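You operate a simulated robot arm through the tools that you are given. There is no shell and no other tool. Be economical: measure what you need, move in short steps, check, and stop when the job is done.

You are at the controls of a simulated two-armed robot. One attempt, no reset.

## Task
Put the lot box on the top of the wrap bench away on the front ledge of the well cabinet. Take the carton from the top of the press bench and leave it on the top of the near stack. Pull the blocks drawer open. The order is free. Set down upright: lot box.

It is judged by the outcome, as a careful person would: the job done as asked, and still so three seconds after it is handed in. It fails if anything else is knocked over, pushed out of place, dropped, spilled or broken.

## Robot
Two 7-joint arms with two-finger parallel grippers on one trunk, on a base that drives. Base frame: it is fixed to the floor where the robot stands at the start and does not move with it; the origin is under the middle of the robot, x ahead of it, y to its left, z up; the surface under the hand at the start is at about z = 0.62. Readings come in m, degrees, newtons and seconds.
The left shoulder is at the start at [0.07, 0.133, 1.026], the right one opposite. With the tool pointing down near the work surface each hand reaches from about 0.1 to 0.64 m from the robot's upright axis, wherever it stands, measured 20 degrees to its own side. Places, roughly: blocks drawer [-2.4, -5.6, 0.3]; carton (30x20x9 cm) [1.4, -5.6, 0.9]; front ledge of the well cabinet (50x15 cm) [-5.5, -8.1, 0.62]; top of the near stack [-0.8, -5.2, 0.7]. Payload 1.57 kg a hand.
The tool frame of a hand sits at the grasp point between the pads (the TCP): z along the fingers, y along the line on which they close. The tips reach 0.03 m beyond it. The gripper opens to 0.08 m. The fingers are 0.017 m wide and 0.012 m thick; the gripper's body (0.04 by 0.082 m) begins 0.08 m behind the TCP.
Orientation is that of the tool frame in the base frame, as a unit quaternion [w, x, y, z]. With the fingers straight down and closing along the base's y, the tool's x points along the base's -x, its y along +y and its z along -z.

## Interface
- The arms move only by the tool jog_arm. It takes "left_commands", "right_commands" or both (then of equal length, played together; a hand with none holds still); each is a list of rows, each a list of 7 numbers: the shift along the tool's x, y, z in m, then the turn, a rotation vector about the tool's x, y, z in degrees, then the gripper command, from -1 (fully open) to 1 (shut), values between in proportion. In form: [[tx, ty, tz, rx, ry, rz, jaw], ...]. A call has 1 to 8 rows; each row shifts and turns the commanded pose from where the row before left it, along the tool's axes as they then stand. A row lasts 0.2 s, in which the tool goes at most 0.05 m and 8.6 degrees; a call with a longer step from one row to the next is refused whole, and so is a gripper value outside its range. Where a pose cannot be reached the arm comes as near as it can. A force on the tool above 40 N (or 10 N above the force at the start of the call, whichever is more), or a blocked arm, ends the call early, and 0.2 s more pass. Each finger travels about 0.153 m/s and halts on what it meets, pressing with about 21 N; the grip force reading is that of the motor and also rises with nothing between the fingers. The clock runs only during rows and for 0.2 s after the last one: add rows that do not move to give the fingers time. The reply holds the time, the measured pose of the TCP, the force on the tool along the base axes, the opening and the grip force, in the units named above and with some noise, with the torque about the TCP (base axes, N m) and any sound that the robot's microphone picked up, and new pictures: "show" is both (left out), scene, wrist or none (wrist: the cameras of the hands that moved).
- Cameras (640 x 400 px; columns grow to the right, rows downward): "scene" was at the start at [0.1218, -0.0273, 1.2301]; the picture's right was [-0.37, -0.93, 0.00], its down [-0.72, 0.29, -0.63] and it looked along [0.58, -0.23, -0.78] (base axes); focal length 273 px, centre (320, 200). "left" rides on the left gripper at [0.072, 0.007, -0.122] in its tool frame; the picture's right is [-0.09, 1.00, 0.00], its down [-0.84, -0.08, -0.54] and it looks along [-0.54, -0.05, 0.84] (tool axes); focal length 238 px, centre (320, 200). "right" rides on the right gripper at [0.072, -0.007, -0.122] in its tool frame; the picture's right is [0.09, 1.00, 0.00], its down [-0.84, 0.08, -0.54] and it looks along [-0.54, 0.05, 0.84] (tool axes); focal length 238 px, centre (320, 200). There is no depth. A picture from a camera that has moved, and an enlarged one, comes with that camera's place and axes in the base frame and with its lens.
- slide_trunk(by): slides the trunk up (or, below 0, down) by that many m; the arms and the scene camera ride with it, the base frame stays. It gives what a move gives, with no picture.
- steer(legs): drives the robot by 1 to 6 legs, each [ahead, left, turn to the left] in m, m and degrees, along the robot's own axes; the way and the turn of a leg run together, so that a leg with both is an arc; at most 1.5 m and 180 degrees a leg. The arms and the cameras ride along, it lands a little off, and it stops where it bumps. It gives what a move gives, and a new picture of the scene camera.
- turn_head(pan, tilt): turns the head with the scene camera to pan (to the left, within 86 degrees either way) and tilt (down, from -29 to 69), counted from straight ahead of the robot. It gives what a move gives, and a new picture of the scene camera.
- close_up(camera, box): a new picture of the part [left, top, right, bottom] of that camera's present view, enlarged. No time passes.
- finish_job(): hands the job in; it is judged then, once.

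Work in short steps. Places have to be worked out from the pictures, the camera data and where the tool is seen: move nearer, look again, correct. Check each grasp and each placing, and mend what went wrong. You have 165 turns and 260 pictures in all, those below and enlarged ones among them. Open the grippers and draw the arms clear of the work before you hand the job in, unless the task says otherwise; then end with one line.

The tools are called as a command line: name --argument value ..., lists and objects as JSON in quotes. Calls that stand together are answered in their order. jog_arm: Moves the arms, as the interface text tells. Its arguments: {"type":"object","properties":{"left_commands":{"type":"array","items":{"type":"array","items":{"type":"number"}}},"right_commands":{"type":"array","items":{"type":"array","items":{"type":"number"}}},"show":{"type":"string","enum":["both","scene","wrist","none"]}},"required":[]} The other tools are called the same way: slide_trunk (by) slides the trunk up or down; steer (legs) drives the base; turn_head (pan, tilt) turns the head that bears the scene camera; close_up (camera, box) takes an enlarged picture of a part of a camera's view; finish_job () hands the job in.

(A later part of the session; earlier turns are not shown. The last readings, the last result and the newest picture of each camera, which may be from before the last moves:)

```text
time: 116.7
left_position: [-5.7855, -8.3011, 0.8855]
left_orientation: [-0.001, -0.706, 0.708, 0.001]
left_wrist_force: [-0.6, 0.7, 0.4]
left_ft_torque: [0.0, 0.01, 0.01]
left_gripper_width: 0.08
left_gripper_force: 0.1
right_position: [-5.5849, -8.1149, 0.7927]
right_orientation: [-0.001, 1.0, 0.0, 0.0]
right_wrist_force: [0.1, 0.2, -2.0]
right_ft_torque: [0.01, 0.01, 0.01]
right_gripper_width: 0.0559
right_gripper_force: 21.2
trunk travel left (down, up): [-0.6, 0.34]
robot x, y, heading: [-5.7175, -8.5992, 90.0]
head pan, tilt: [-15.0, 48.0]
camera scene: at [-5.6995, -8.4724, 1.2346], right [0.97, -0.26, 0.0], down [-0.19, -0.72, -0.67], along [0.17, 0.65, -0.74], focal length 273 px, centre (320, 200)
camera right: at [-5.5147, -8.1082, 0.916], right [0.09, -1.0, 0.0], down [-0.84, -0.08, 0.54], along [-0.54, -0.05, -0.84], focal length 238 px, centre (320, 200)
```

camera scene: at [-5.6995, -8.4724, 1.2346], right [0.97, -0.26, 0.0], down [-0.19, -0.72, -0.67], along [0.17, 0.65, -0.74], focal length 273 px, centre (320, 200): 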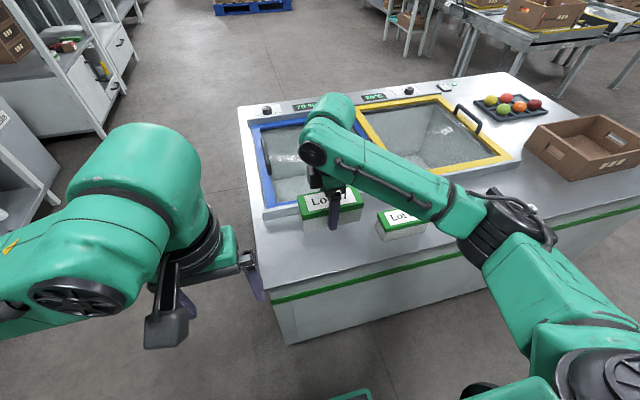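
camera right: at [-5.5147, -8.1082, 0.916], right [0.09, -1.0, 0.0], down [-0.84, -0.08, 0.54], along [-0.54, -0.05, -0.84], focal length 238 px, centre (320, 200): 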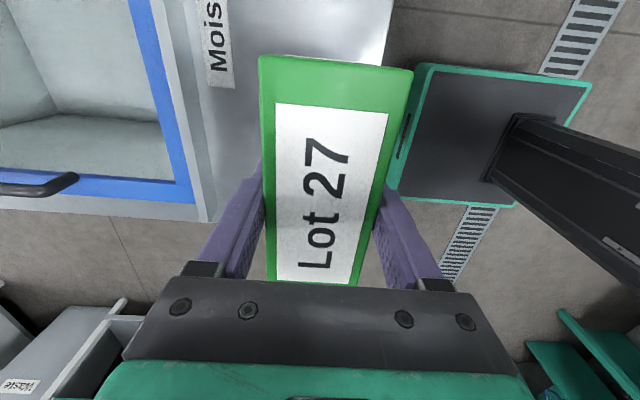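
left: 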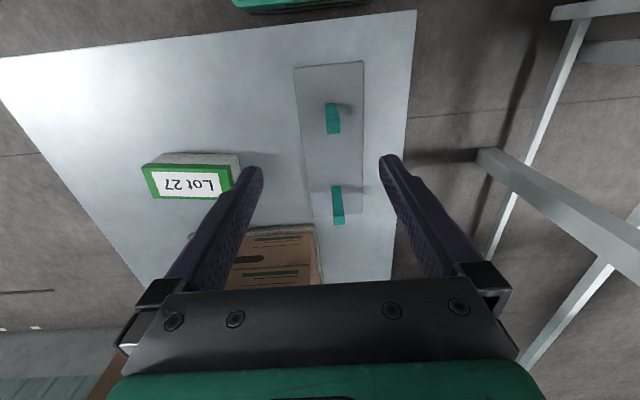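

Alignment is good. Lowering to just above the ledge.

jog_arm --right_commands '[[0, 0, 0.033, 0, 0, 0, 1], [0, 0, 0.033, 0, 0, 0, 1], [0, 0, 0.033, 0, 0, 0, 1], [0, 0, 0.03, 0, 0, 0, 1], [0, 0, 0, 0, 0, 0, 1]]'

```text
time: 117.9
left_position: [-5.7866, -8.301, 0.8868]
left_orientation: [-0.001, -0.707, 0.708, 0.001]
left_wrist_force: [0.5, -0.2, -0.1]
left_ft_torque: [0.01, 0.01, -0.03]
left_gripper_width: 0.08
left_gripper_force: 0.0
right_position: [-5.585, -8.1139, 0.6638]
right_orientation: [0.001, 1.0, 0.0, 0.0]
right_wrist_force: [0.0, -0.6, -3.1]
right_ft_torque: [-0.01, -0.04, -0.02]
right_gripper_width: 0.0558
right_gripper_force: 21.3
trunk travel left (down, up): [-0.6, 0.34]
robot x, y, heading: [-5.7231, -8.6014, 89.9]
head pan, tilt: [-15.0, 48.0]
camera scene: at [-5.6995, -8.4723, 1.2345], right [0.97, -0.26, 0.0], down [-0.19, -0.72, -0.67], along [0.17, 0.65, -0.74], focal length 273 px, centre (320, 200)
camera right: at [-5.515, -8.1071, 0.7876], right [0.09, -1.0, 0.0], down [-0.84, -0.08, 0.54], along [-0.54, -0.05, -0.84], focal length 238 px, centre (320, 200)
```

scene: 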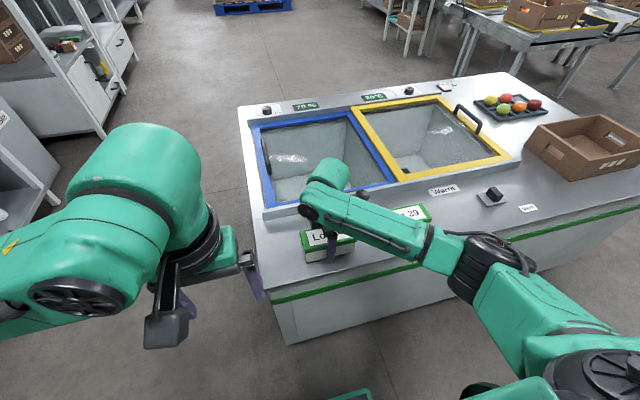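
right: 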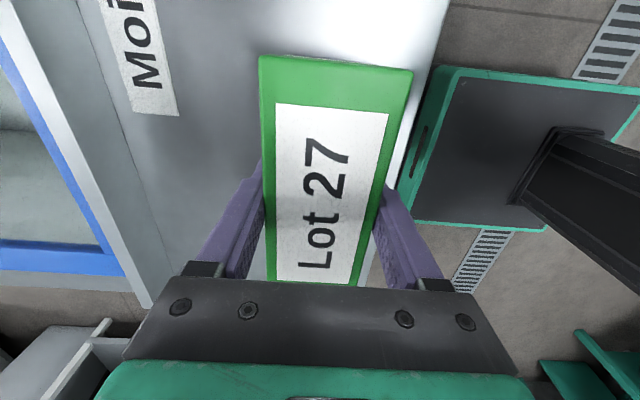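

3 cm from the front edge; shift 6 mm inward and lower in small steps to contact.

jog_arm --right_commands '[[0, -0.006, 0.004, 0, 0, 0, 1], [0, 0, 0.004, 0, 0, 0, 1], [0, 0, 0.002, 0, 0, 0, 1], [0, 0, 0, 0, 0, 0, 1]]' --show "none"

```text
time: 118.9
left_position: [-5.7862, -8.3013, 0.8858]
left_orientation: [-0.001, -0.706, 0.708, 0.001]
left_wrist_force: [0.0, -0.2, -0.1]
left_ft_torque: [0.0, 0.01, 0.03]
left_gripper_width: 0.0799
left_gripper_force: 0.1
right_position: [-5.5846, -8.108, 0.6545]
right_orientation: [0.0, 1.0, 0.0, 0.001]
right_wrist_force: [0.4, -0.2, 0.4]
right_ft_torque: [0.04, -0.19, -0.02]
right_gripper_width: 0.0559
right_gripper_force: 20.9
trunk travel left (down, up): [-0.6, 0.34]
robot x, y, heading: [-5.7265, -8.6009, 90.0]
head pan, tilt: [-15.0, 48.0]
```

Force went from -2.5 to about 0, so the box is resting. One mm more, then open and lift straight up.

jog_arm --right_commands '[[0, 0, 0.001, 0, 0, 0, 1], [0, 0, 0, 0, 0, 0, 0.2], [0, 0, 0, 0, 0, 0, -1], [0, 0, 0, 0, 0, 0, -1], [0, 0, -0.03, 0, 0, 0, -1], [0, 0, -0.04, 0, 0, 0, -1], [0, 0, -0.04, 0, 0, 0, -1], [0, 0, -0.04, 0, 0, 0, -1]]'

```text
time: 120.7
left_position: [-5.7868, -8.3008, 0.8867]
left_orientation: [0.0, -0.706, 0.708, 0.001]
left_wrist_force: [0.0, -0.1, -0.2]
left_ft_torque: [0.05, 0.02, -0.02]
left_gripper_width: 0.08
left_gripper_force: 0.0
right_position: [-5.5854, -8.1093, 0.8049]
right_orientation: [0.0, 1.0, -0.001, 0.001]
right_wrist_force: [0.0, 0.8, -0.5]
right_ft_torque: [0.01, 0.0, 0.0]
right_gripper_width: 0.0802
right_gripper_force: 0.0
trunk travel left (down, up): [-0.6, 0.34]
robot x, y, heading: [-5.7217, -8.6041, 89.7]
head pan, tilt: [-15.0, 48.0]
camera scene: at [-5.6998, -8.4729, 1.2346], right [0.97, -0.26, 0.0], down [-0.19, -0.72, -0.67], along [0.17, 0.65, -0.74], focal length 273 px, centre (320, 200)
camera right: at [-5.5142, -8.1022, 0.9279], right [0.09, -1.0, 0.0], down [-0.84, -0.08, 0.54], along [-0.54, -0.05, -0.84], focal length 238 px, centre (320, 200)
```

scene: 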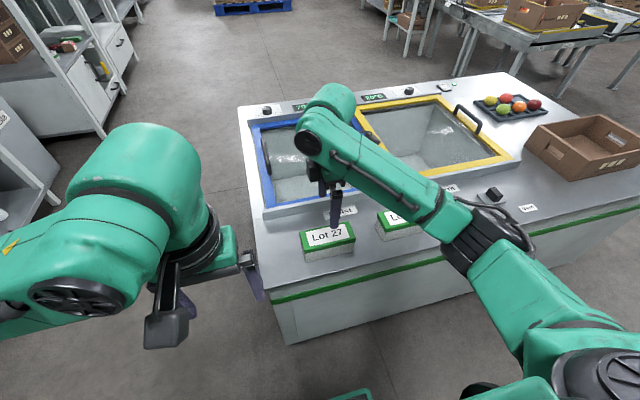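
right: 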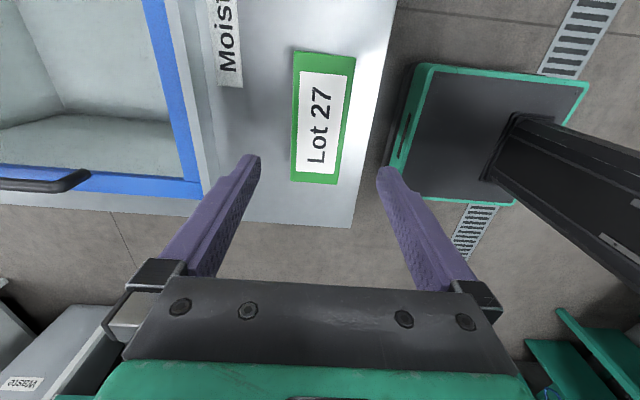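

Lot 27 stands upright on the ledge. Now raise and tuck the hand, back off and return the way I came to the drawer.

jog_arm --right_commands '[[0, 0, -0.04, 0, 0, 0, -1], [0.03, 0.03, -0.02, 0, 0, 0, -1], [0.04, 0.03, 0, 0, 0, 0, -1], [0.04, 0.03, 0, 0, 0, 0, -1], [0.02, 0.03, 0, 0, 0, 0, -1], [0, 0.03, 0, 0, 0, 0, -1], [0, 0, 0, 0, 0, 0, -1]]' --show "none"

turn_head --pan 0 --tilt 25

steer --legs '[[-0.32, 0, 0], [0, 0, -90], [1.1, 0, 0], [1.1, 0, 0]]'

```text
time: 122.3
left_position: [-5.7871, -8.2995, 0.8864]
left_orientation: [-0.001, -0.707, 0.708, 0.0]
left_wrist_force: [0.4, 0.4, -1.0]
left_ft_torque: [0.0, 0.0, -0.03]
left_gripper_width: 0.0799
left_gripper_force: 0.1
right_position: [-5.4567, -8.2569, 0.8617]
right_orientation: [0.001, 1.0, 0.0, 0.001]
right_wrist_force: [0.6, 0.7, -0.9]
right_ft_torque: [-0.02, 0.0, 0.01]
right_gripper_width: 0.0801
right_gripper_force: 0.1
trunk travel left (down, up): [-0.6, 0.34]
robot x, y, heading: [-5.7231, -8.5977, 89.8]
head pan, tilt: [-15.0, 48.0]
```

```text
time: 123.2
left_position: [-5.7889, -8.3007, 0.8862]
left_orientation: [-0.001, -0.706, 0.708, 0.0]
left_wrist_force: [-0.1, -0.7, -1.4]
left_ft_torque: [0.02, 0.0, 0.0]
left_gripper_width: 0.0803
left_gripper_force: 0.0
right_position: [-5.4551, -8.2591, 0.8622]
right_orientation: [0.0, 1.0, 0.0, 0.0]
right_wrist_force: [0.2, 0.0, 0.1]
right_ft_torque: [-0.01, 0.01, 0.01]
right_gripper_width: 0.08
right_gripper_force: 0.1
trunk travel left (down, up): [-0.6, 0.34]
robot x, y, heading: [-5.7196, -8.6, 89.9]
head pan, tilt: [0.0, 25.0]
camera scene: at [-5.7198, -8.4564, 1.2693], right [1.0, 0.0, 0.0], down [0.0, -0.42, -0.91], along [0.0, 0.91, -0.42], focal length 273 px, centre (320, 200)
```

scene: 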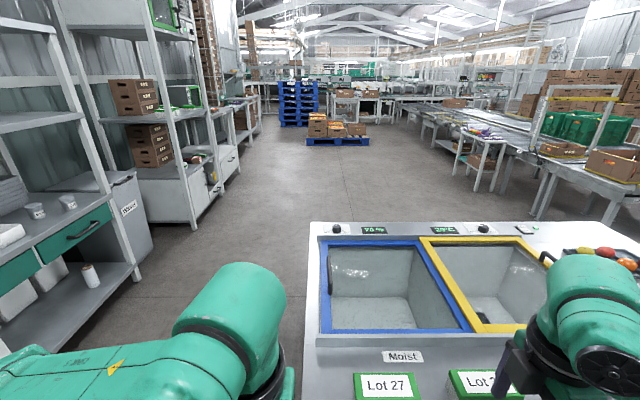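

```text
time: 139.6
left_position: [-3.2103, -8.8738, 0.8865]
left_orientation: [0.001, 0.003, 1.0, 0.001]
left_wrist_force: [0.5, -0.3, 0.4]
left_ft_torque: [0.0, -0.03, 0.02]
left_gripper_width: 0.0802
left_gripper_force: 0.0
right_position: [-3.1691, -9.2046, 0.8629]
right_orientation: [-0.001, -0.704, 0.71, -0.001]
right_wrist_force: [0.1, -0.4, 0.1]
right_ft_torque: [-0.01, -0.01, 0.03]
right_gripper_width: 0.0801
right_gripper_force: 0.0
trunk travel left (down, up): [-0.6, 0.34]
robot x, y, heading: [-3.5103, -8.9387, -0.3]
head pan, tilt: [0.0, 25.0]
camera scene: at [-3.3658, -8.9375, 1.2693], right [-0.01, -1.0, 0.0], down [-0.42, 0.0, -0.91], along [0.91, -0.01, -0.42], focal length 273 px, centre (320, 200)
```

scene: 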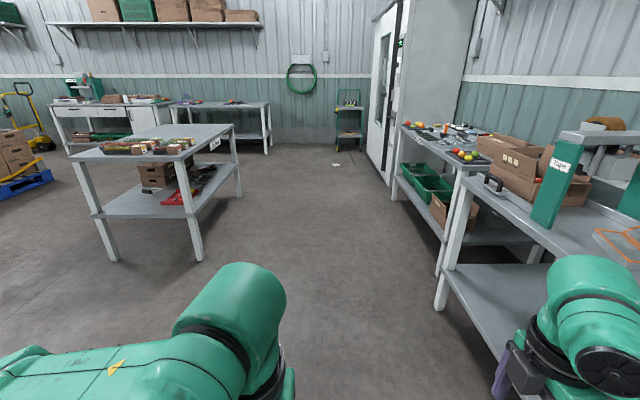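

Go back through the gap, then face +y to view the space between conveyor and near stack.

steer --legs '[[0.3, 0.9, 0], [0.45, 0.93, 0], [1.1, 0, 0.3], [0, 0, 90]]'

```text
time: 158.6
left_position: [-1.7084, -6.8235, 0.887]
left_orientation: [0.001, 0.716, -0.698, 0.0]
left_wrist_force: [-0.5, 0.5, -0.8]
left_ft_torque: [0.0, -0.01, -0.02]
left_gripper_width: 0.0804
left_gripper_force: 0.1
right_position: [-1.3787, -6.7737, 0.8619]
right_orientation: [0.0, 1.0, 0.014, 0.001]
right_wrist_force: [0.0, -0.1, 0.2]
right_ft_torque: [-0.01, 0.01, 0.0]
right_gripper_width: 0.08
right_gripper_force: 0.2
trunk travel left (down, up): [-0.6, 0.34]
robot x, y, heading: [-1.637, -7.1251, 91.5]
head pan, tilt: [0.0, 25.0]
camera scene: at [-1.6368, -6.9785, 1.2693], right [1.0, 0.03, 0.0], down [0.01, -0.42, -0.91], along [-0.02, 0.91, -0.42], focal length 273 px, centre (320, 200)
```

scene: 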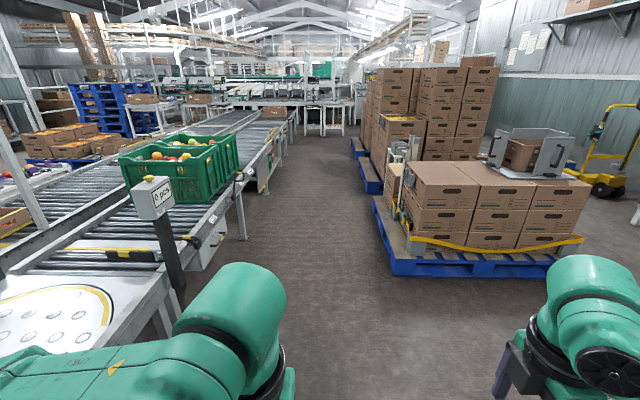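

I can see the aisle between conveyor and near stack. Drive up it and turn left to face the conveyor, staying clear of the switch post.

steer --legs '[[1.1, -0.12, 0], [0, 0, 88.5]]'

turn_head --pan -25 --tilt 45

```text
time: 168.2
left_position: [-1.8315, -6.0801, 0.8856]
left_orientation: [0.0, 1.0, 0.013, 0.0]
left_wrist_force: [0.6, 0.4, 0.0]
left_ft_torque: [0.02, 0.02, -0.03]
left_gripper_width: 0.08
left_gripper_force: 0.1
right_position: [-1.8852, -5.7502, 0.8629]
right_orientation: [-0.001, 0.697, 0.717, 0.001]
right_wrist_force: [0.0, -0.4, -0.6]
right_ft_torque: [0.0, -0.01, 0.0]
right_gripper_width: 0.08
right_gripper_force: 0.1
trunk travel left (down, up): [-0.6, 0.34]
robot x, y, heading: [-1.5342, -6.0036, -178.3]
head pan, tilt: [0.0, 25.0]
camera scene: at [-1.677, -6.0097, 1.2693], right [-0.02, 1.0, 0.0], down [0.42, 0.01, -0.91], along [-0.91, -0.02, -0.42], focal length 273 px, centre (320, 200)
```

scene: 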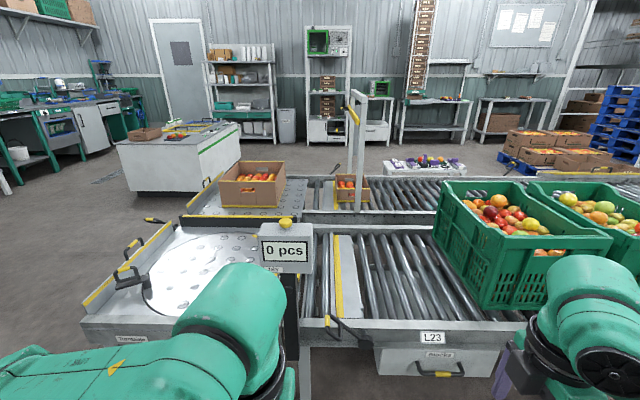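

```text
time: 169.0
left_position: [-1.8331, -6.0806, 0.8864]
left_orientation: [0.001, 1.0, 0.013, 0.0]
left_wrist_force: [0.6, 0.3, 0.4]
left_ft_torque: [0.01, 0.01, 0.01]
left_gripper_width: 0.0799
left_gripper_force: 0.1
right_position: [-1.8839, -5.7514, 0.8623]
right_orientation: [0.0, 0.698, 0.716, 0.0]
right_wrist_force: [-0.4, 0.2, 0.5]
right_ft_torque: [0.03, 0.02, 0.03]
right_gripper_width: 0.0802
right_gripper_force: 0.0
trunk travel left (down, up): [-0.6, 0.34]
robot x, y, heading: [-1.535, -6.0054, -178.5]
head pan, tilt: [-25.0, 45.0]
camera scene: at [-1.6595, -5.975, 1.2388], right [0.4, 0.92, 0.0], down [0.65, -0.28, -0.71], along [-0.65, 0.28, -0.71], focal length 273 px, centre (320, 200)
```

scene: 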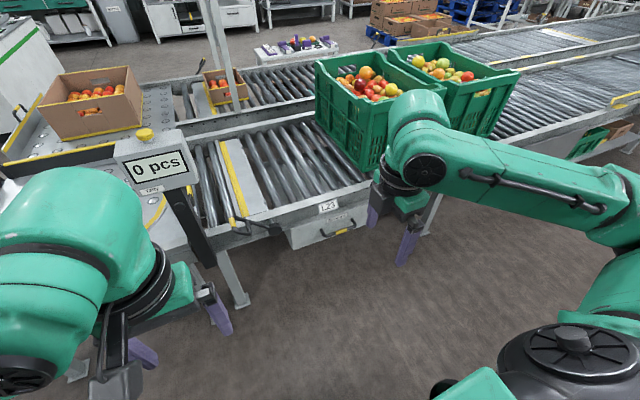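

The blocks drawer hangs under the conveyor frame, with a bar handle at roughly (-2.25, -5.65, 0.39). Shift right so it's ahead of the right hand and zoom in.

steer --legs '[[0, 0.12, -1.7]]'

close_up --camera "scene" --box '[240, 180, 432, 300]'

```text
time: 170.3
left_position: [-1.8352, -6.1886, 0.8868]
left_orientation: [0.0, 1.0, -0.003, 0.0]
left_wrist_force: [0.3, -0.5, -0.8]
left_ft_torque: [0.0, -0.01, -0.02]
left_gripper_width: 0.0797
left_gripper_force: 0.2
right_position: [-1.874, -5.8571, 0.8637]
right_orientation: [0.0, 0.709, 0.705, 0.001]
right_wrist_force: [0.9, -0.8, -0.3]
right_ft_torque: [0.02, 0.01, 0.04]
right_gripper_width: 0.0802
right_gripper_force: 0.0
trunk travel left (down, up): [-0.6, 0.34]
robot x, y, heading: [-1.535, -6.1265, 179.8]
head pan, tilt: [-25.0, 45.0]
camera scene: at [-1.6574, -6.0883, 1.2388], right [0.43, 0.9, 0.0], down [0.64, -0.3, -0.71], along [-0.64, 0.3, -0.71], focal length 273 px, centre (320, 200)
```

scene: 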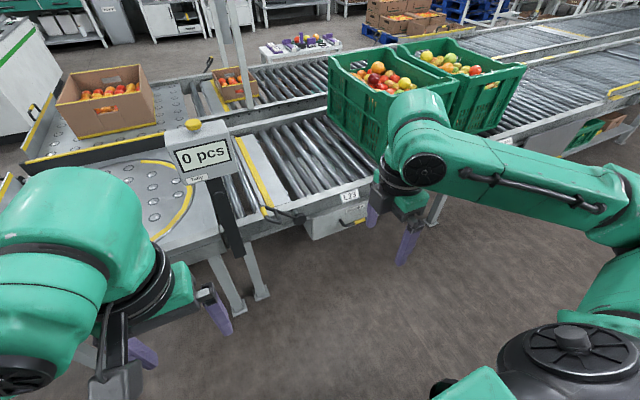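

```text
3.33 times, centred on (336, 240) of scene
camera zoom: at [-1.6574, -6.0883, 1.2388], right [0.43, 0.9, 0.0], down [0.64, -0.3, -0.71], along [-0.64, 0.3, -0.71], focal length 909 px, centre (267, 67)
```

zoom: 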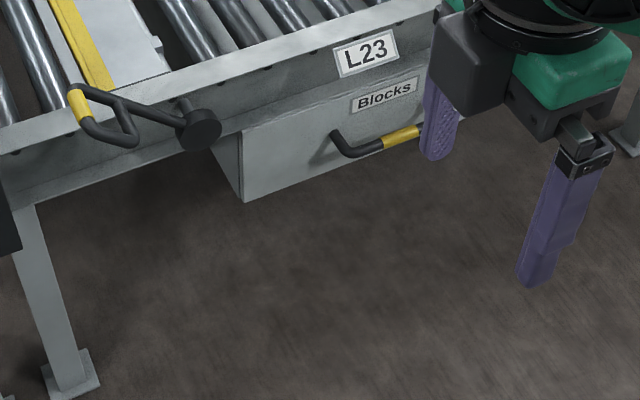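

I strafed the wrong way; go right 0.35 m to y≈-5.78. The handle is a horizontal U-bar just under the frame.

steer --legs '[[0, -0.35, 0]]'

slide_trunk --by -0.3

turn_head --pan -15 --tilt 40

```text
time: 172.5
left_position: [-1.8322, -5.8392, 0.8859]
left_orientation: [0.001, 1.0, -0.002, 0.001]
left_wrist_force: [0.5, -0.3, 0.0]
left_ft_torque: [-0.01, 0.01, 0.01]
left_gripper_width: 0.08
left_gripper_force: 0.1
right_position: [-1.8736, -5.5077, 0.8628]
right_orientation: [-0.001, 0.709, 0.705, 0.001]
right_wrist_force: [-0.7, 0.6, 1.1]
right_ft_torque: [-0.02, -0.01, 0.01]
right_gripper_width: 0.0798
right_gripper_force: 0.0
trunk travel left (down, up): [-0.6, 0.34]
robot x, y, heading: [-1.535, -5.7733, 179.8]
head pan, tilt: [-25.0, 45.0]
camera scene: at [-1.6554, -5.738, 1.2388], right [0.43, 0.9, 0.0], down [0.64, -0.3, -0.71], along [-0.64, 0.3, -0.71], focal length 273 px, centre (320, 200)
```

scene: 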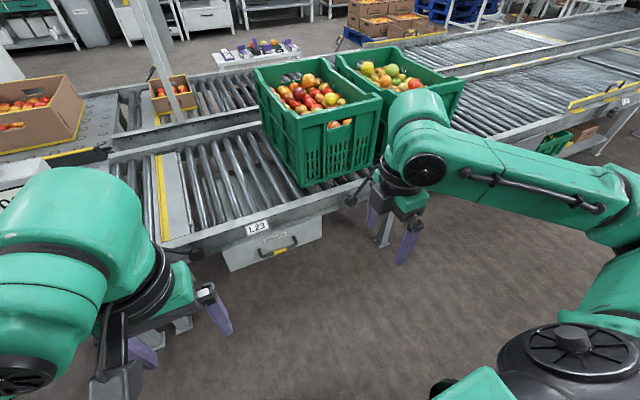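

```text
time: 175.5
left_position: [-1.8311, -5.8394, 0.5861]
left_orientation: [0.001, 1.0, -0.003, 0.001]
left_wrist_force: [-0.5, -0.2, -0.2]
left_ft_torque: [0.02, -0.02, -0.01]
left_gripper_width: 0.0799
left_gripper_force: 0.0
right_position: [-1.8744, -5.5085, 0.5619]
right_orientation: [0.0, 0.709, 0.706, 0.001]
right_wrist_force: [-0.1, 0.2, 0.3]
right_ft_torque: [0.0, 0.04, -0.04]
right_gripper_width: 0.0799
right_gripper_force: 0.0
trunk travel left (down, up): [-0.3, 0.64]
robot x, y, heading: [-1.54, -5.7724, 179.5]
head pan, tilt: [-25.0, 45.0]
```

```text
time: 176.3
left_position: [-1.8319, -5.8378, 0.5858]
left_orientation: [0.001, 1.0, -0.002, -0.001]
left_wrist_force: [-0.4, -0.2, 0.3]
left_ft_torque: [0.02, 0.0, 0.01]
left_gripper_width: 0.08
left_gripper_force: 0.0
right_position: [-1.8738, -5.5088, 0.562]
right_orientation: [-0.001, 0.709, 0.706, 0.001]
right_wrist_force: [-0.6, 0.8, 0.4]
right_ft_torque: [0.03, 0.01, 0.01]
right_gripper_width: 0.08
right_gripper_force: 0.1
trunk travel left (down, up): [-0.3, 0.64]
robot x, y, heading: [-1.5335, -5.7754, 179.8]
head pan, tilt: [-15.0, 40.0]
camera scene: at [-1.6638, -5.7505, 0.946], right [0.26, 0.96, 0.0], down [0.62, -0.17, -0.77], along [-0.74, 0.2, -0.64], focal length 273 px, centre (320, 200)
```

scene: 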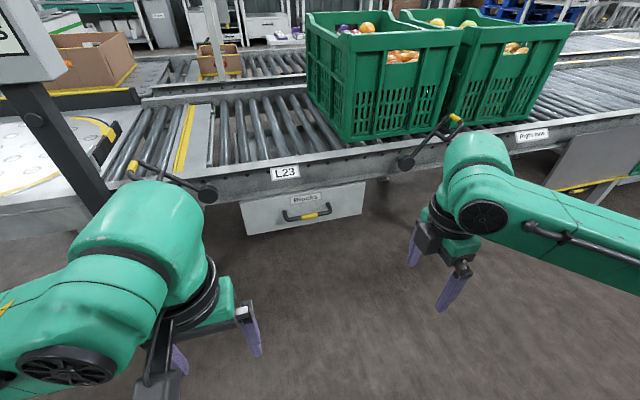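

Triangulated handle centre: about (-2.263, -5.625, 0.373). Zoom for detail.

close_up --camera "scene" --box '[226, 150, 386, 250]'

```text
4.00 times, centred on (306, 200) of scene
camera zoom: at [-1.6638, -5.7505, 0.946], right [0.26, 0.96, 0.0], down [0.62, -0.17, -0.77], along [-0.74, 0.2, -0.64], focal length 1091 px, centre (376, 200)
```

zoom: 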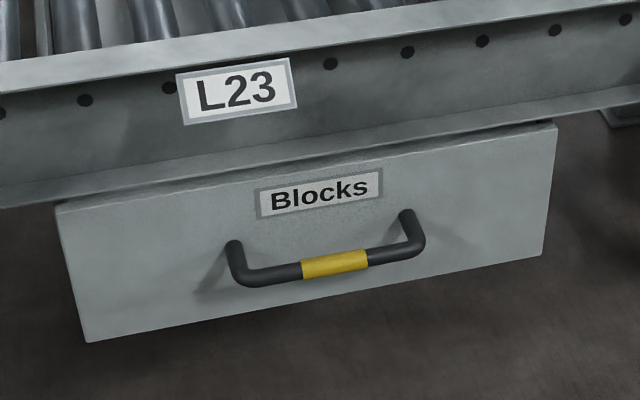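

Plan: rotate the right hand so its fingers point at the drawer, closing vertically, ending about 16 cm before the bar at its height.

jog_arm --right_commands '[[-0.0105, -0.0205, 0.0172, 8.2, 0, 0, -0.2], [-0.0105, -0.0178, 0.0199, 8.2, 0, 0, -0.2], [-0.0105, -0.0148, 0.0223, 8.2, 0, 0, -0.2], [-0.0105, -0.0114, 0.0241, 8.2, 0, 0, -0.2], [-0.0105, -0.0079, 0.0256, 8.2, 0, 0, -0.2], [-0.0105, -0.0042, 0.0265, 8.2, 0, 0, -0.2], [-0.0105, -0.0004, 0.0267, 8.2, 0, 0, -0.2], [-0.0105, 0.0035, 0.0266, 8.2, 0, 0, -0.2]]' --show "none"

jog_arm --right_commands '[[-0.0105, 0.0072, 0.0258, 8.2, 0, 0, -0.2], [-0.0105, 0.0108, 0.0245, 8.2, 0, 0, -0.2], [-0.0105, 0.0141, 0.0227, 8.2, 0, 0, -0.2], [0, 0, 0, 0, 0, 0, -0.2], [0, 0, 0, 0, 0, 0, -0.2]]'

```text
time: 178.1
left_position: [-1.8325, -5.8402, 0.5866]
left_orientation: [0.001, 1.0, -0.003, 0.0]
left_wrist_force: [0.1, 0.3, 0.3]
left_ft_torque: [-0.02, 0.02, -0.01]
left_gripper_width: 0.0803
left_gripper_force: 0.1
right_position: [-2.0551, -5.6137, 0.4301]
right_orientation: [-0.384, 0.595, 0.594, -0.383]
right_wrist_force: [0.2, 0.5, 0.5]
right_ft_torque: [0.0, 0.05, -0.01]
right_gripper_width: 0.0482
right_gripper_force: 0.2
right hand out of reach, approached as far as the arm can: row 1
trunk travel left (down, up): [-0.3, 0.64]
robot x, y, heading: [-1.531, -5.7724, 179.8]
head pan, tilt: [-15.0, 40.0]
```

```text
time: 179.3
left_position: [-1.832, -5.8393, 0.5865]
left_orientation: [0.001, 1.0, -0.004, 0.0]
left_wrist_force: [-0.1, -1.1, 0.3]
left_ft_torque: [0.0, 0.01, 0.0]
left_gripper_width: 0.0801
left_gripper_force: 0.1
right_position: [-2.1159, -5.6437, 0.3786]
right_orientation: [0.502, -0.5, -0.499, 0.5]
right_wrist_force: [0.0, 0.1, 0.3]
right_ft_torque: [0.0, -0.02, -0.04]
right_gripper_width: 0.0482
right_gripper_force: 0.0
trunk travel left (down, up): [-0.3, 0.64]
robot x, y, heading: [-1.5333, -5.7754, 179.8]
head pan, tilt: [-15.0, 40.0]
camera scene: at [-1.6638, -5.7505, 0.946], right [0.26, 0.96, 0.0], down [0.62, -0.17, -0.77], along [-0.74, 0.2, -0.64], focal length 273 px, centre (320, 200)
camera right: at [-1.9953, -5.5725, 0.3854], right [0.0, 0.09, -1.0], down [0.54, -0.84, -0.08], along [-0.84, -0.54, -0.05], focal length 238 px, centre (320, 200)
```

scene: 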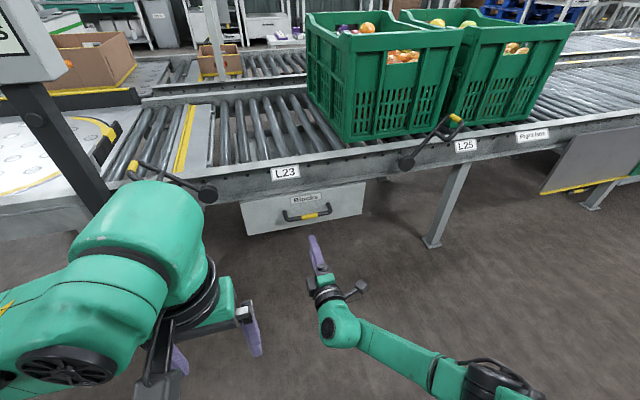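
right: 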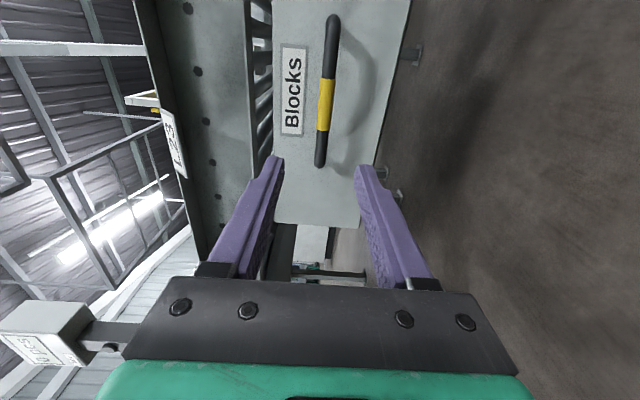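

Handle seen at y≈-5.62, z≈0.374. Correct y and z, then advance 13 cm so the fingers straddle the bar.

jog_arm --right_commands '[[0.011, 0.002, 0.03, 0, 0, 0, -0.2], [0.011, 0.0025, 0.03, 0, 0, 0, -0.2], [0, 0, 0.03, 0, 0, 0, -0.2], [0, 0, 0.025, 0, 0, 0, -0.2], [0, 0, 0, 0, 0, 0, -0.2]]'

```text
time: 180.5
left_position: [-1.8312, -5.8376, 0.5865]
left_orientation: [0.001, 1.0, -0.003, 0.0]
left_wrist_force: [0.0, -0.5, -0.9]
left_ft_torque: [0.03, 0.03, 0.02]
left_gripper_width: 0.08
left_gripper_force: 0.0
right_position: [-2.2212, -5.6221, 0.3812]
right_orientation: [0.501, -0.499, -0.5, 0.499]
right_wrist_force: [-1.6, -1.0, -0.9]
right_ft_torque: [-0.01, 0.04, -0.01]
right_gripper_width: 0.048
right_gripper_force: 0.0
right hand out of reach, approached as far as the arm can: row 4
trunk travel left (down, up): [-0.3, 0.64]
robot x, y, heading: [-1.5315, -5.7726, 179.9]
head pan, tilt: [-15.0, 40.0]
camera scene: at [-1.6639, -5.7504, 0.946], right [0.26, 0.96, 0.0], down [0.62, -0.17, -0.77], along [-0.74, 0.2, -0.64], focal length 273 px, centre (320, 200)
camera right: at [-2.1001, -5.5495, 0.3878], right [0.0, 0.09, -1.0], down [0.54, -0.84, -0.08], along [-0.84, -0.54, -0.05], focal length 238 px, centre (320, 200)
```

scene: 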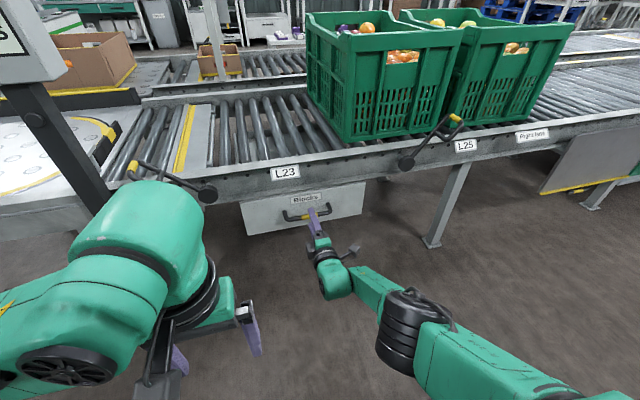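
right: 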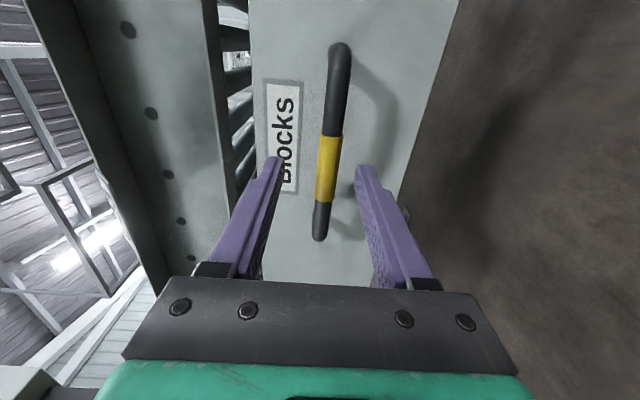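

The arm is at its reach limit. Pull the hand back 7 cm, drive ahead 10 cm, and lower 6 mm.

jog_arm --right_commands '[[0, 0, -0.035, 0, 0, 0, -0.2], [0, 0.0, -0.035, 0, 0, 0, -0.2], [0, 0, 0, 0, 0, 0, -0.2]]' --show "none"

steer --legs '[[0.1, 0, 0]]'

close_up --camera "right" --box '[0, 0, 640, 400]'

```text
time: 181.3
left_position: [-1.8324, -5.8383, 0.5863]
left_orientation: [0.0, 1.0, -0.002, 0.0]
left_wrist_force: [0.3, 0.3, 0.5]
left_ft_torque: [0.02, -0.01, 0.0]
left_gripper_width: 0.08
left_gripper_force: 0.0
right_position: [-2.1514, -5.6206, 0.3804]
right_orientation: [0.502, -0.5, -0.498, 0.5]
right_wrist_force: [0.4, 0.1, 1.0]
right_ft_torque: [0.0, -0.02, 0.0]
right_gripper_width: 0.0479
right_gripper_force: 0.1
trunk travel left (down, up): [-0.3, 0.64]
robot x, y, heading: [-1.5332, -5.7726, 179.8]
head pan, tilt: [-15.0, 40.0]
```

```text
time: 182.4
left_position: [-1.9315, -5.8388, 0.5857]
left_orientation: [0.001, 1.0, -0.003, 0.0]
left_wrist_force: [-0.6, 0.1, 0.4]
left_ft_torque: [0.01, -0.02, 0.03]
left_gripper_width: 0.0798
left_gripper_force: 0.1
right_position: [-2.2507, -5.6223, 0.3797]
right_orientation: [0.501, -0.499, -0.5, 0.499]
right_wrist_force: [-0.1, 0.2, 0.2]
right_ft_torque: [0.02, 0.02, -0.01]
right_gripper_width: 0.0481
right_gripper_force: 0.1
trunk travel left (down, up): [-0.3, 0.64]
robot x, y, heading: [-1.6347, -5.7737, 179.9]
head pan, tilt: [-15.0, 40.0]
camera scene: at [-1.764, -5.7503, 0.9459], right [0.26, 0.97, 0.0], down [0.62, -0.17, -0.77], along [-0.74, 0.2, -0.64], focal length 273 px, centre (320, 200)
```

scene: 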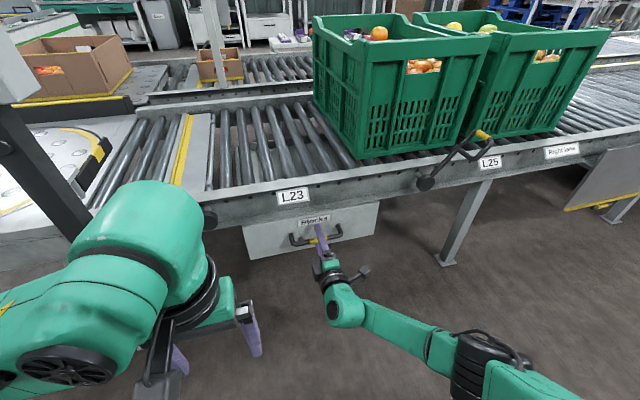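

```text
1.00 times, centred on (320, 200) of right (not enlarged: the box is as wide or as high as the picture)
camera zoom: at [-2.1305, -5.5501, 0.3869], right [0.0, 0.09, -1.0], down [0.54, -0.84, -0.08], along [-0.84, -0.54, -0.05], focal length 238 px, centre (320, 200)
```

zoom: 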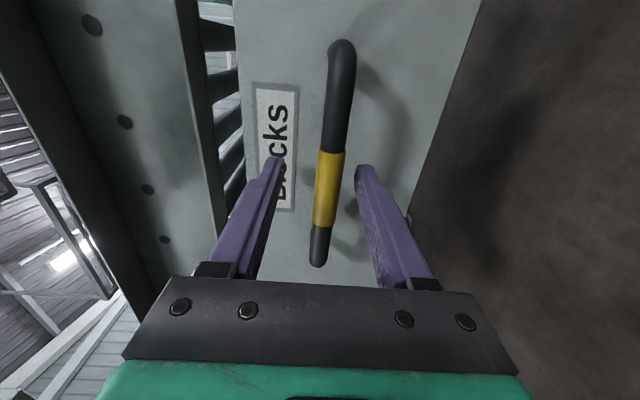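

The bar lies between the fingers. Nudge 1 cm forward, 4 mm down, and close.

jog_arm --right_commands '[[0, 0.004, 0.006, 0, 0, 0, -0.2], [0, 0, 0.005, 0, 0, 0, -0.2], [0, 0, 0, 0, 0, 0, 0.3], [0, 0, 0, 0, 0, 0, 1], [0, 0, 0, 0, 0, 0, 1]]'

```text
time: 183.6
left_position: [-1.932, -5.838, 0.5847]
left_orientation: [0.001, 1.0, -0.002, -0.001]
left_wrist_force: [-0.1, 0.6, -0.2]
left_ft_torque: [0.0, 0.0, -0.02]
left_gripper_width: 0.0801
left_gripper_force: 0.0
right_position: [-2.2624, -5.6222, 0.3756]
right_orientation: [0.5, -0.5, -0.5, 0.499]
right_wrist_force: [1.7, 0.6, -5.4]
right_ft_torque: [-0.08, 0.03, 0.06]
right_gripper_width: 0.0135
right_gripper_force: 30.0
trunk travel left (down, up): [-0.3, 0.64]
robot x, y, heading: [-1.6322, -5.7697, 179.8]
head pan, tilt: [-15.0, 40.0]
camera scene: at [-1.7642, -5.7501, 0.9459], right [0.26, 0.97, 0.0], down [0.62, -0.17, -0.77], along [-0.74, 0.2, -0.64], focal length 273 px, centre (320, 200)
camera right: at [-2.1416, -5.5503, 0.3824], right [0.0, 0.09, -1.0], down [0.54, -0.84, -0.08], along [-0.84, -0.54, -0.05], focal length 238 px, centre (320, 200)
```

scene: 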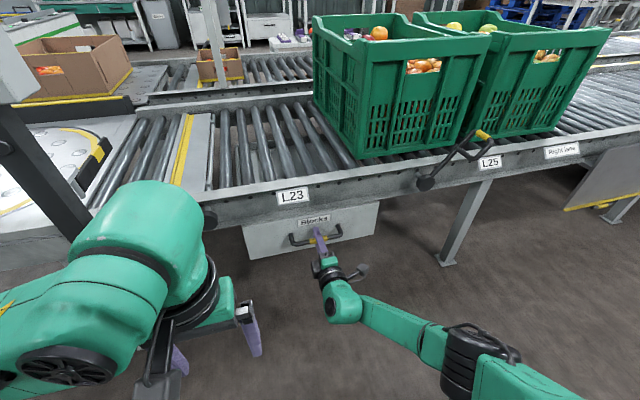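
right: 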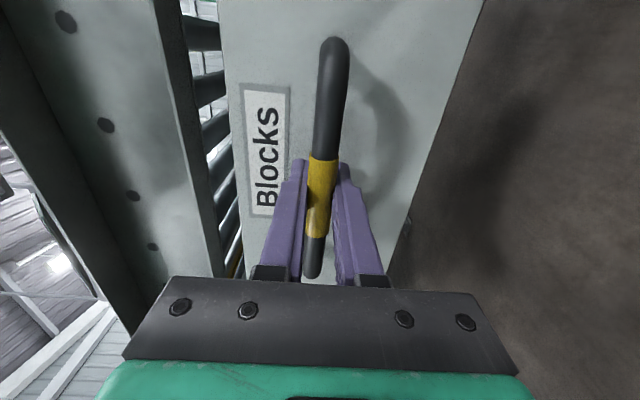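

The bar is gripped (13.5 mm). Pull straight back.

jog_arm --right_commands '[[0, 0, -0.02, 0, 0, 0, 1], [0, 0, -0.025, 0, 0, 0, 1], [0, 0, -0.025, 0, 0, 0, 1], [0, 0, -0.025, 0, 0, 0, 1], [0, 0, -0.025, 0, 0, 0, 1], [0, 0, 0, 0, 0, 0, 1]]'

```text
time: 185.0
left_position: [-1.9317, -5.8385, 0.587]
left_orientation: [0.001, 1.0, -0.003, 0.0]
left_wrist_force: [0.0, 0.0, 0.5]
left_ft_torque: [-0.01, 0.01, 0.0]
left_gripper_width: 0.08
left_gripper_force: 0.1
right_position: [-2.1417, -5.6219, 0.3749]
right_orientation: [0.502, -0.499, -0.499, 0.499]
right_wrist_force: [2.0, 3.5, -0.8]
right_ft_torque: [-0.02, 0.03, -0.41]
right_gripper_width: 0.014
right_gripper_force: 30.0
trunk travel left (down, up): [-0.3, 0.64]
robot x, y, heading: [-1.6346, -5.7717, 179.9]
head pan, tilt: [-15.0, 40.0]
camera scene: at [-1.7633, -5.75, 0.9461], right [0.26, 0.97, 0.0], down [0.62, -0.17, -0.77], along [-0.74, 0.2, -0.64], focal length 273 px, centre (320, 200)
camera right: at [-2.0204, -5.5503, 0.382], right [0.0, 0.09, -1.0], down [0.54, -0.84, -0.08], along [-0.84, -0.54, -0.05], focal length 238 px, centre (320, 200)
```

scene: 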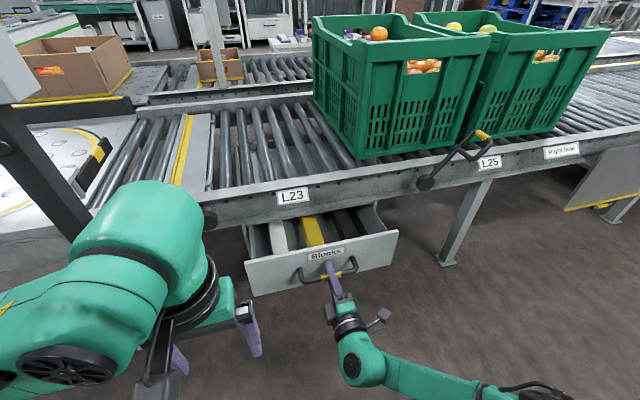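
right: 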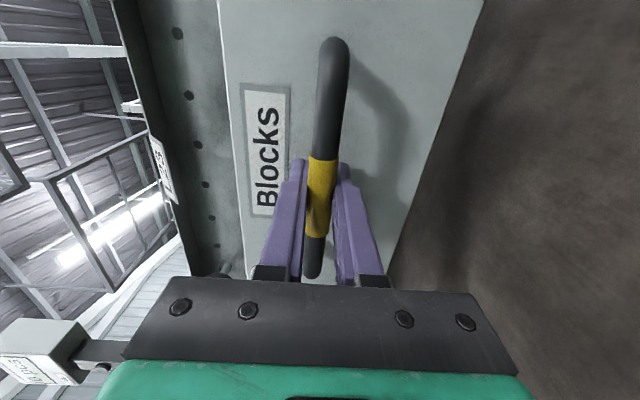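

Drawer is sliding, now out 12 cm. Pull on further.

jog_arm --right_commands '[[0, 0, -0.02, 0, 0, 0, 1], [0, 0, -0.02, 0, 0, 0, 1], [0, 0, -0.02, 0, 0, 0, 1], [0, 0, -0.02, 0, 0, 0, 1], [0, 0, -0.02, 0, 0, 0, 1], [0, 0, 0, 0, 0, 0, 1]]'

```text
time: 186.4
left_position: [-1.9327, -5.8395, 0.5872]
left_orientation: [0.001, 1.0, -0.002, 0.001]
left_wrist_force: [0.2, 0.0, -0.4]
left_ft_torque: [-0.03, 0.02, 0.02]
left_gripper_width: 0.0799
left_gripper_force: 0.0
right_position: [-2.0386, -5.621, 0.3752]
right_orientation: [-0.499, 0.499, 0.502, -0.5]
right_wrist_force: [2.3, -0.7, -13.6]
right_ft_torque: [-0.08, 0.06, -0.49]
right_gripper_width: 0.0139
right_gripper_force: 29.8
trunk travel left (down, up): [-0.3, 0.64]
robot x, y, heading: [-1.6345, -5.7746, 179.6]
head pan, tilt: [-15.0, 40.0]
camera scene: at [-1.7645, -5.75, 0.9457], right [0.26, 0.97, 0.0], down [0.62, -0.17, -0.77], along [-0.74, 0.2, -0.64], focal length 273 px, centre (320, 200)
camera right: at [-1.9198, -5.5498, 0.3827], right [0.0, 0.09, -1.0], down [0.54, -0.84, -0.08], along [-0.84, -0.54, -0.05], focal length 238 px, centre (320, 200)
```

scene: 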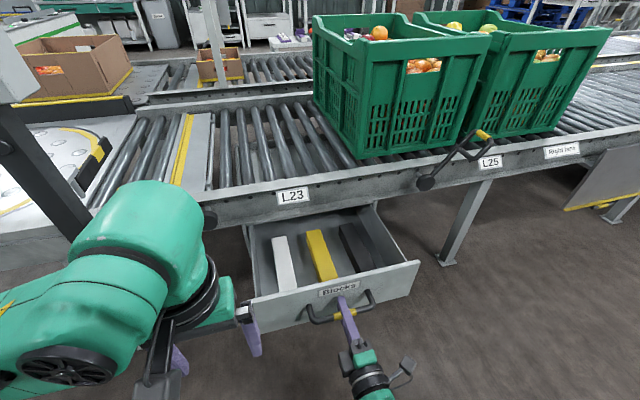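
right: 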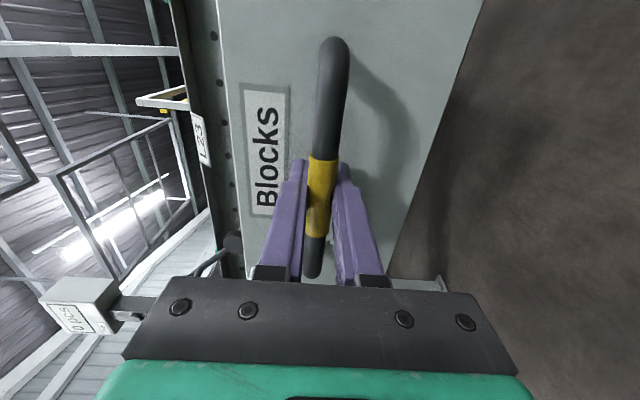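

Drawer out 22 cm. Back the base 5 cm more to see whether there's travel left.

steer --legs '[[-0.06, 0, 0]]'

```text
time: 187.4
left_position: [-1.8745, -5.838, 0.5852]
left_orientation: [0.0, 1.0, -0.001, 0.001]
left_wrist_force: [-0.1, -0.2, 0.2]
left_ft_torque: [-0.02, -0.01, 0.02]
left_gripper_width: 0.0799
left_gripper_force: 0.0
right_position: [-1.9806, -5.6224, 0.3765]
right_orientation: [-0.5, 0.5, 0.501, -0.499]
right_wrist_force: [-2.4, -5.3, -19.6]
right_ft_torque: [-0.07, 0.04, 0.34]
right_gripper_width: 0.0137
right_gripper_force: 30.1
trunk travel left (down, up): [-0.3, 0.64]
robot x, y, heading: [-1.576, -5.7722, 179.9]
head pan, tilt: [-15.0, 40.0]
camera scene: at [-1.7065, -5.7502, 0.9456], right [0.26, 0.97, 0.0], down [0.62, -0.17, -0.76], along [-0.74, 0.2, -0.64], focal length 273 px, centre (320, 200)
```

scene: 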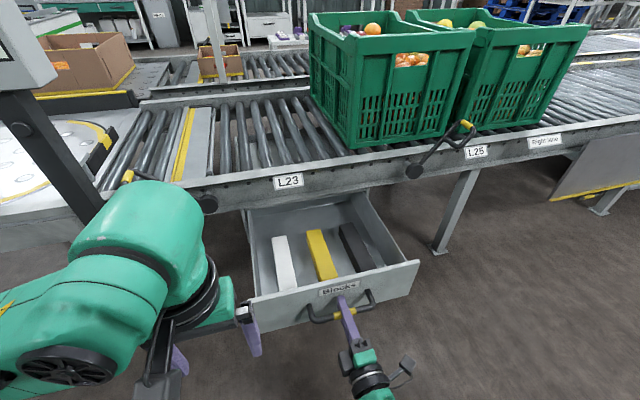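

28 cm out – clearly open. Release and draw the hand back.

jog_arm --right_commands '[[0, 0, 0, 0, 0, 0, 0.3], [0, 0, 0, 0, 0, 0, -0.3], [0, 0, 0, 0, 0, 0, -0.3], [0, 0, -0.02, 0, 0, 0, -0.3], [0, 0, -0.03, 0, 0, 0, -0.3], [0, 0, -0.03, 0, 0, 0, -0.3]]'

```text
time: 188.8
left_position: [-1.8727, -5.8398, 0.5863]
left_orientation: [0.0, 1.0, -0.002, -0.001]
left_wrist_force: [0.6, -1.1, -0.8]
left_ft_torque: [0.0, 0.0, 0.02]
left_gripper_width: 0.0802
left_gripper_force: 0.0
right_position: [-1.9023, -5.6209, 0.3756]
right_orientation: [0.501, -0.499, -0.5, 0.5]
right_wrist_force: [1.5, 0.5, 0.5]
right_ft_torque: [-0.01, -0.03, 0.01]
right_gripper_width: 0.0521
right_gripper_force: 0.1
trunk travel left (down, up): [-0.3, 0.64]
robot x, y, heading: [-1.5752, -5.7754, 179.9]
head pan, tilt: [-15.0, 40.0]
camera scene: at [-1.7045, -5.7506, 0.946], right [0.26, 0.97, 0.0], down [0.62, -0.17, -0.77], along [-0.74, 0.2, -0.64], focal length 273 px, centre (320, 200)
camera right: at [-1.7826, -5.5495, 0.3825], right [0.0, 0.09, -1.0], down [0.54, -0.84, -0.08], along [-0.84, -0.54, -0.05], focal length 238 px, centre (320, 200)
```

scene: 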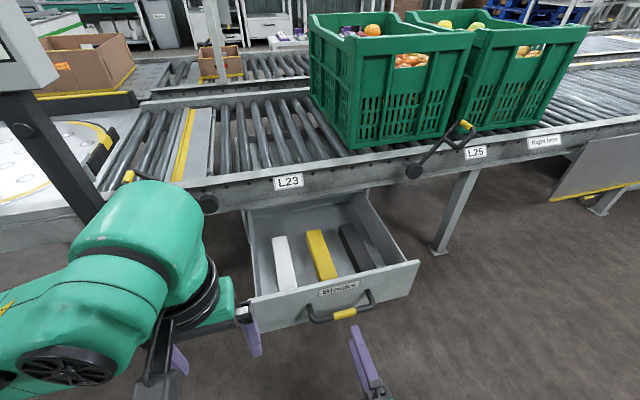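
right: 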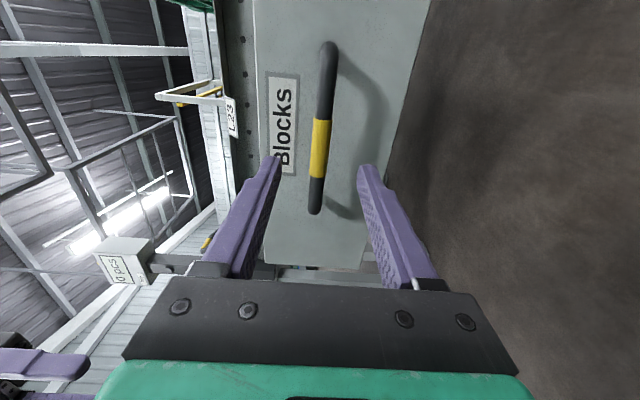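

Drawer open and released. Raise the trunk and turn the hand back down.

slide_trunk --by 0.3

jog_arm --right_commands '[[0, 0, 0, -8.2, 0, 0, -1], [0, 0, 0, -8.2, 0, 0, -1], [0, 0, 0, -8.2, 0, 0, -1], [0, 0, 0, -8.2, 0, 0, -1], [0, 0, 0, -8.2, 0, 0, -1], [0, 0, 0, -8.2, 0, 0, -1], [0, 0, 0, -8.2, 0, 0, -1], [0, 0, 0, -8.2, 0, 0, -1]]' --show "none"

jog_arm --right_commands '[[0.03, 0, 0, -8.2, 0, 0, -1], [0.03, 0, -0.03, -8.2, 0, 0, -1], [0.03, 0, -0.03, -8.2, 0, 0, -1], [0.02, 0, -0.03, 0, 0, 0, -1], [0, 0, 0, 0, 0, 0, -1]]' --show "scene"

```text
time: 191.8
left_position: [-1.874, -5.8407, 0.8863]
left_orientation: [0.001, 1.0, 0.0, 0.001]
left_wrist_force: [-0.2, 0.0, -0.5]
left_ft_torque: [-0.03, -0.01, 0.02]
left_gripper_width: 0.08
left_gripper_force: 0.2
right_position: [-1.9033, -5.6229, 0.6761]
right_orientation: [-0.501, 0.5, 0.501, -0.499]
right_wrist_force: [0.3, -0.8, 0.1]
right_ft_torque: [-0.05, 0.03, -0.02]
right_gripper_width: 0.0522
right_gripper_force: 0.1
trunk travel left (down, up): [-0.6, 0.34]
robot x, y, heading: [-1.5745, -5.7734, 180.2]
head pan, tilt: [-15.0, 40.0]
```

```text
time: 193.6
left_position: [-1.8732, -5.8391, 0.8866]
left_orientation: [0.001, 1.0, -0.001, 0.0]
left_wrist_force: [-0.4, 0.8, -0.3]
left_ft_torque: [-0.01, 0.0, -0.01]
left_gripper_width: 0.08
left_gripper_force: 0.0
right_position: [-1.9038, -5.6204, 0.6749]
right_orientation: [-0.15, 0.691, 0.692, -0.148]
right_wrist_force: [0.0, 0.2, -0.3]
right_ft_torque: [0.01, -0.01, 0.01]
right_gripper_width: 0.08
right_gripper_force: 0.0
trunk travel left (down, up): [-0.6, 0.34]
robot x, y, heading: [-1.572, -5.7708, 179.8]
head pan, tilt: [-15.0, 40.0]
```

```text
time: 194.8
left_position: [-1.8722, -5.839, 0.8858]
left_orientation: [0.001, 1.0, -0.002, 0.0]
left_wrist_force: [-0.1, -0.3, 0.0]
left_ft_torque: [-0.03, 0.01, 0.03]
left_gripper_width: 0.08
left_gripper_force: 0.2
right_position: [-1.9041, -5.5195, 0.7622]
right_orientation: [0.001, 0.707, 0.707, 0.002]
right_wrist_force: [0.1, -0.1, 0.1]
right_ft_torque: [-0.04, -0.02, 0.0]
right_gripper_width: 0.08
right_gripper_force: 0.1
right hand out of reach, approached as far as the arm can: row 4
trunk travel left (down, up): [-0.6, 0.34]
robot x, y, heading: [-1.5737, -5.7744, 179.9]
head pan, tilt: [-15.0, 40.0]
camera scene: at [-1.7043, -5.7507, 1.2461], right [0.26, 0.97, 0.0], down [0.62, -0.17, -0.77], along [-0.74, 0.2, -0.64], focal length 273 px, centre (320, 200)
```

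scene: 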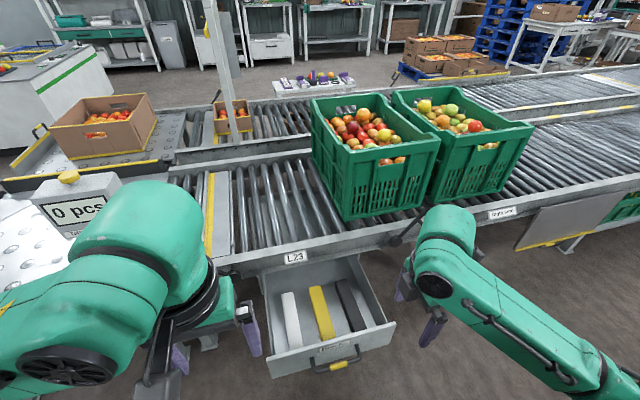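

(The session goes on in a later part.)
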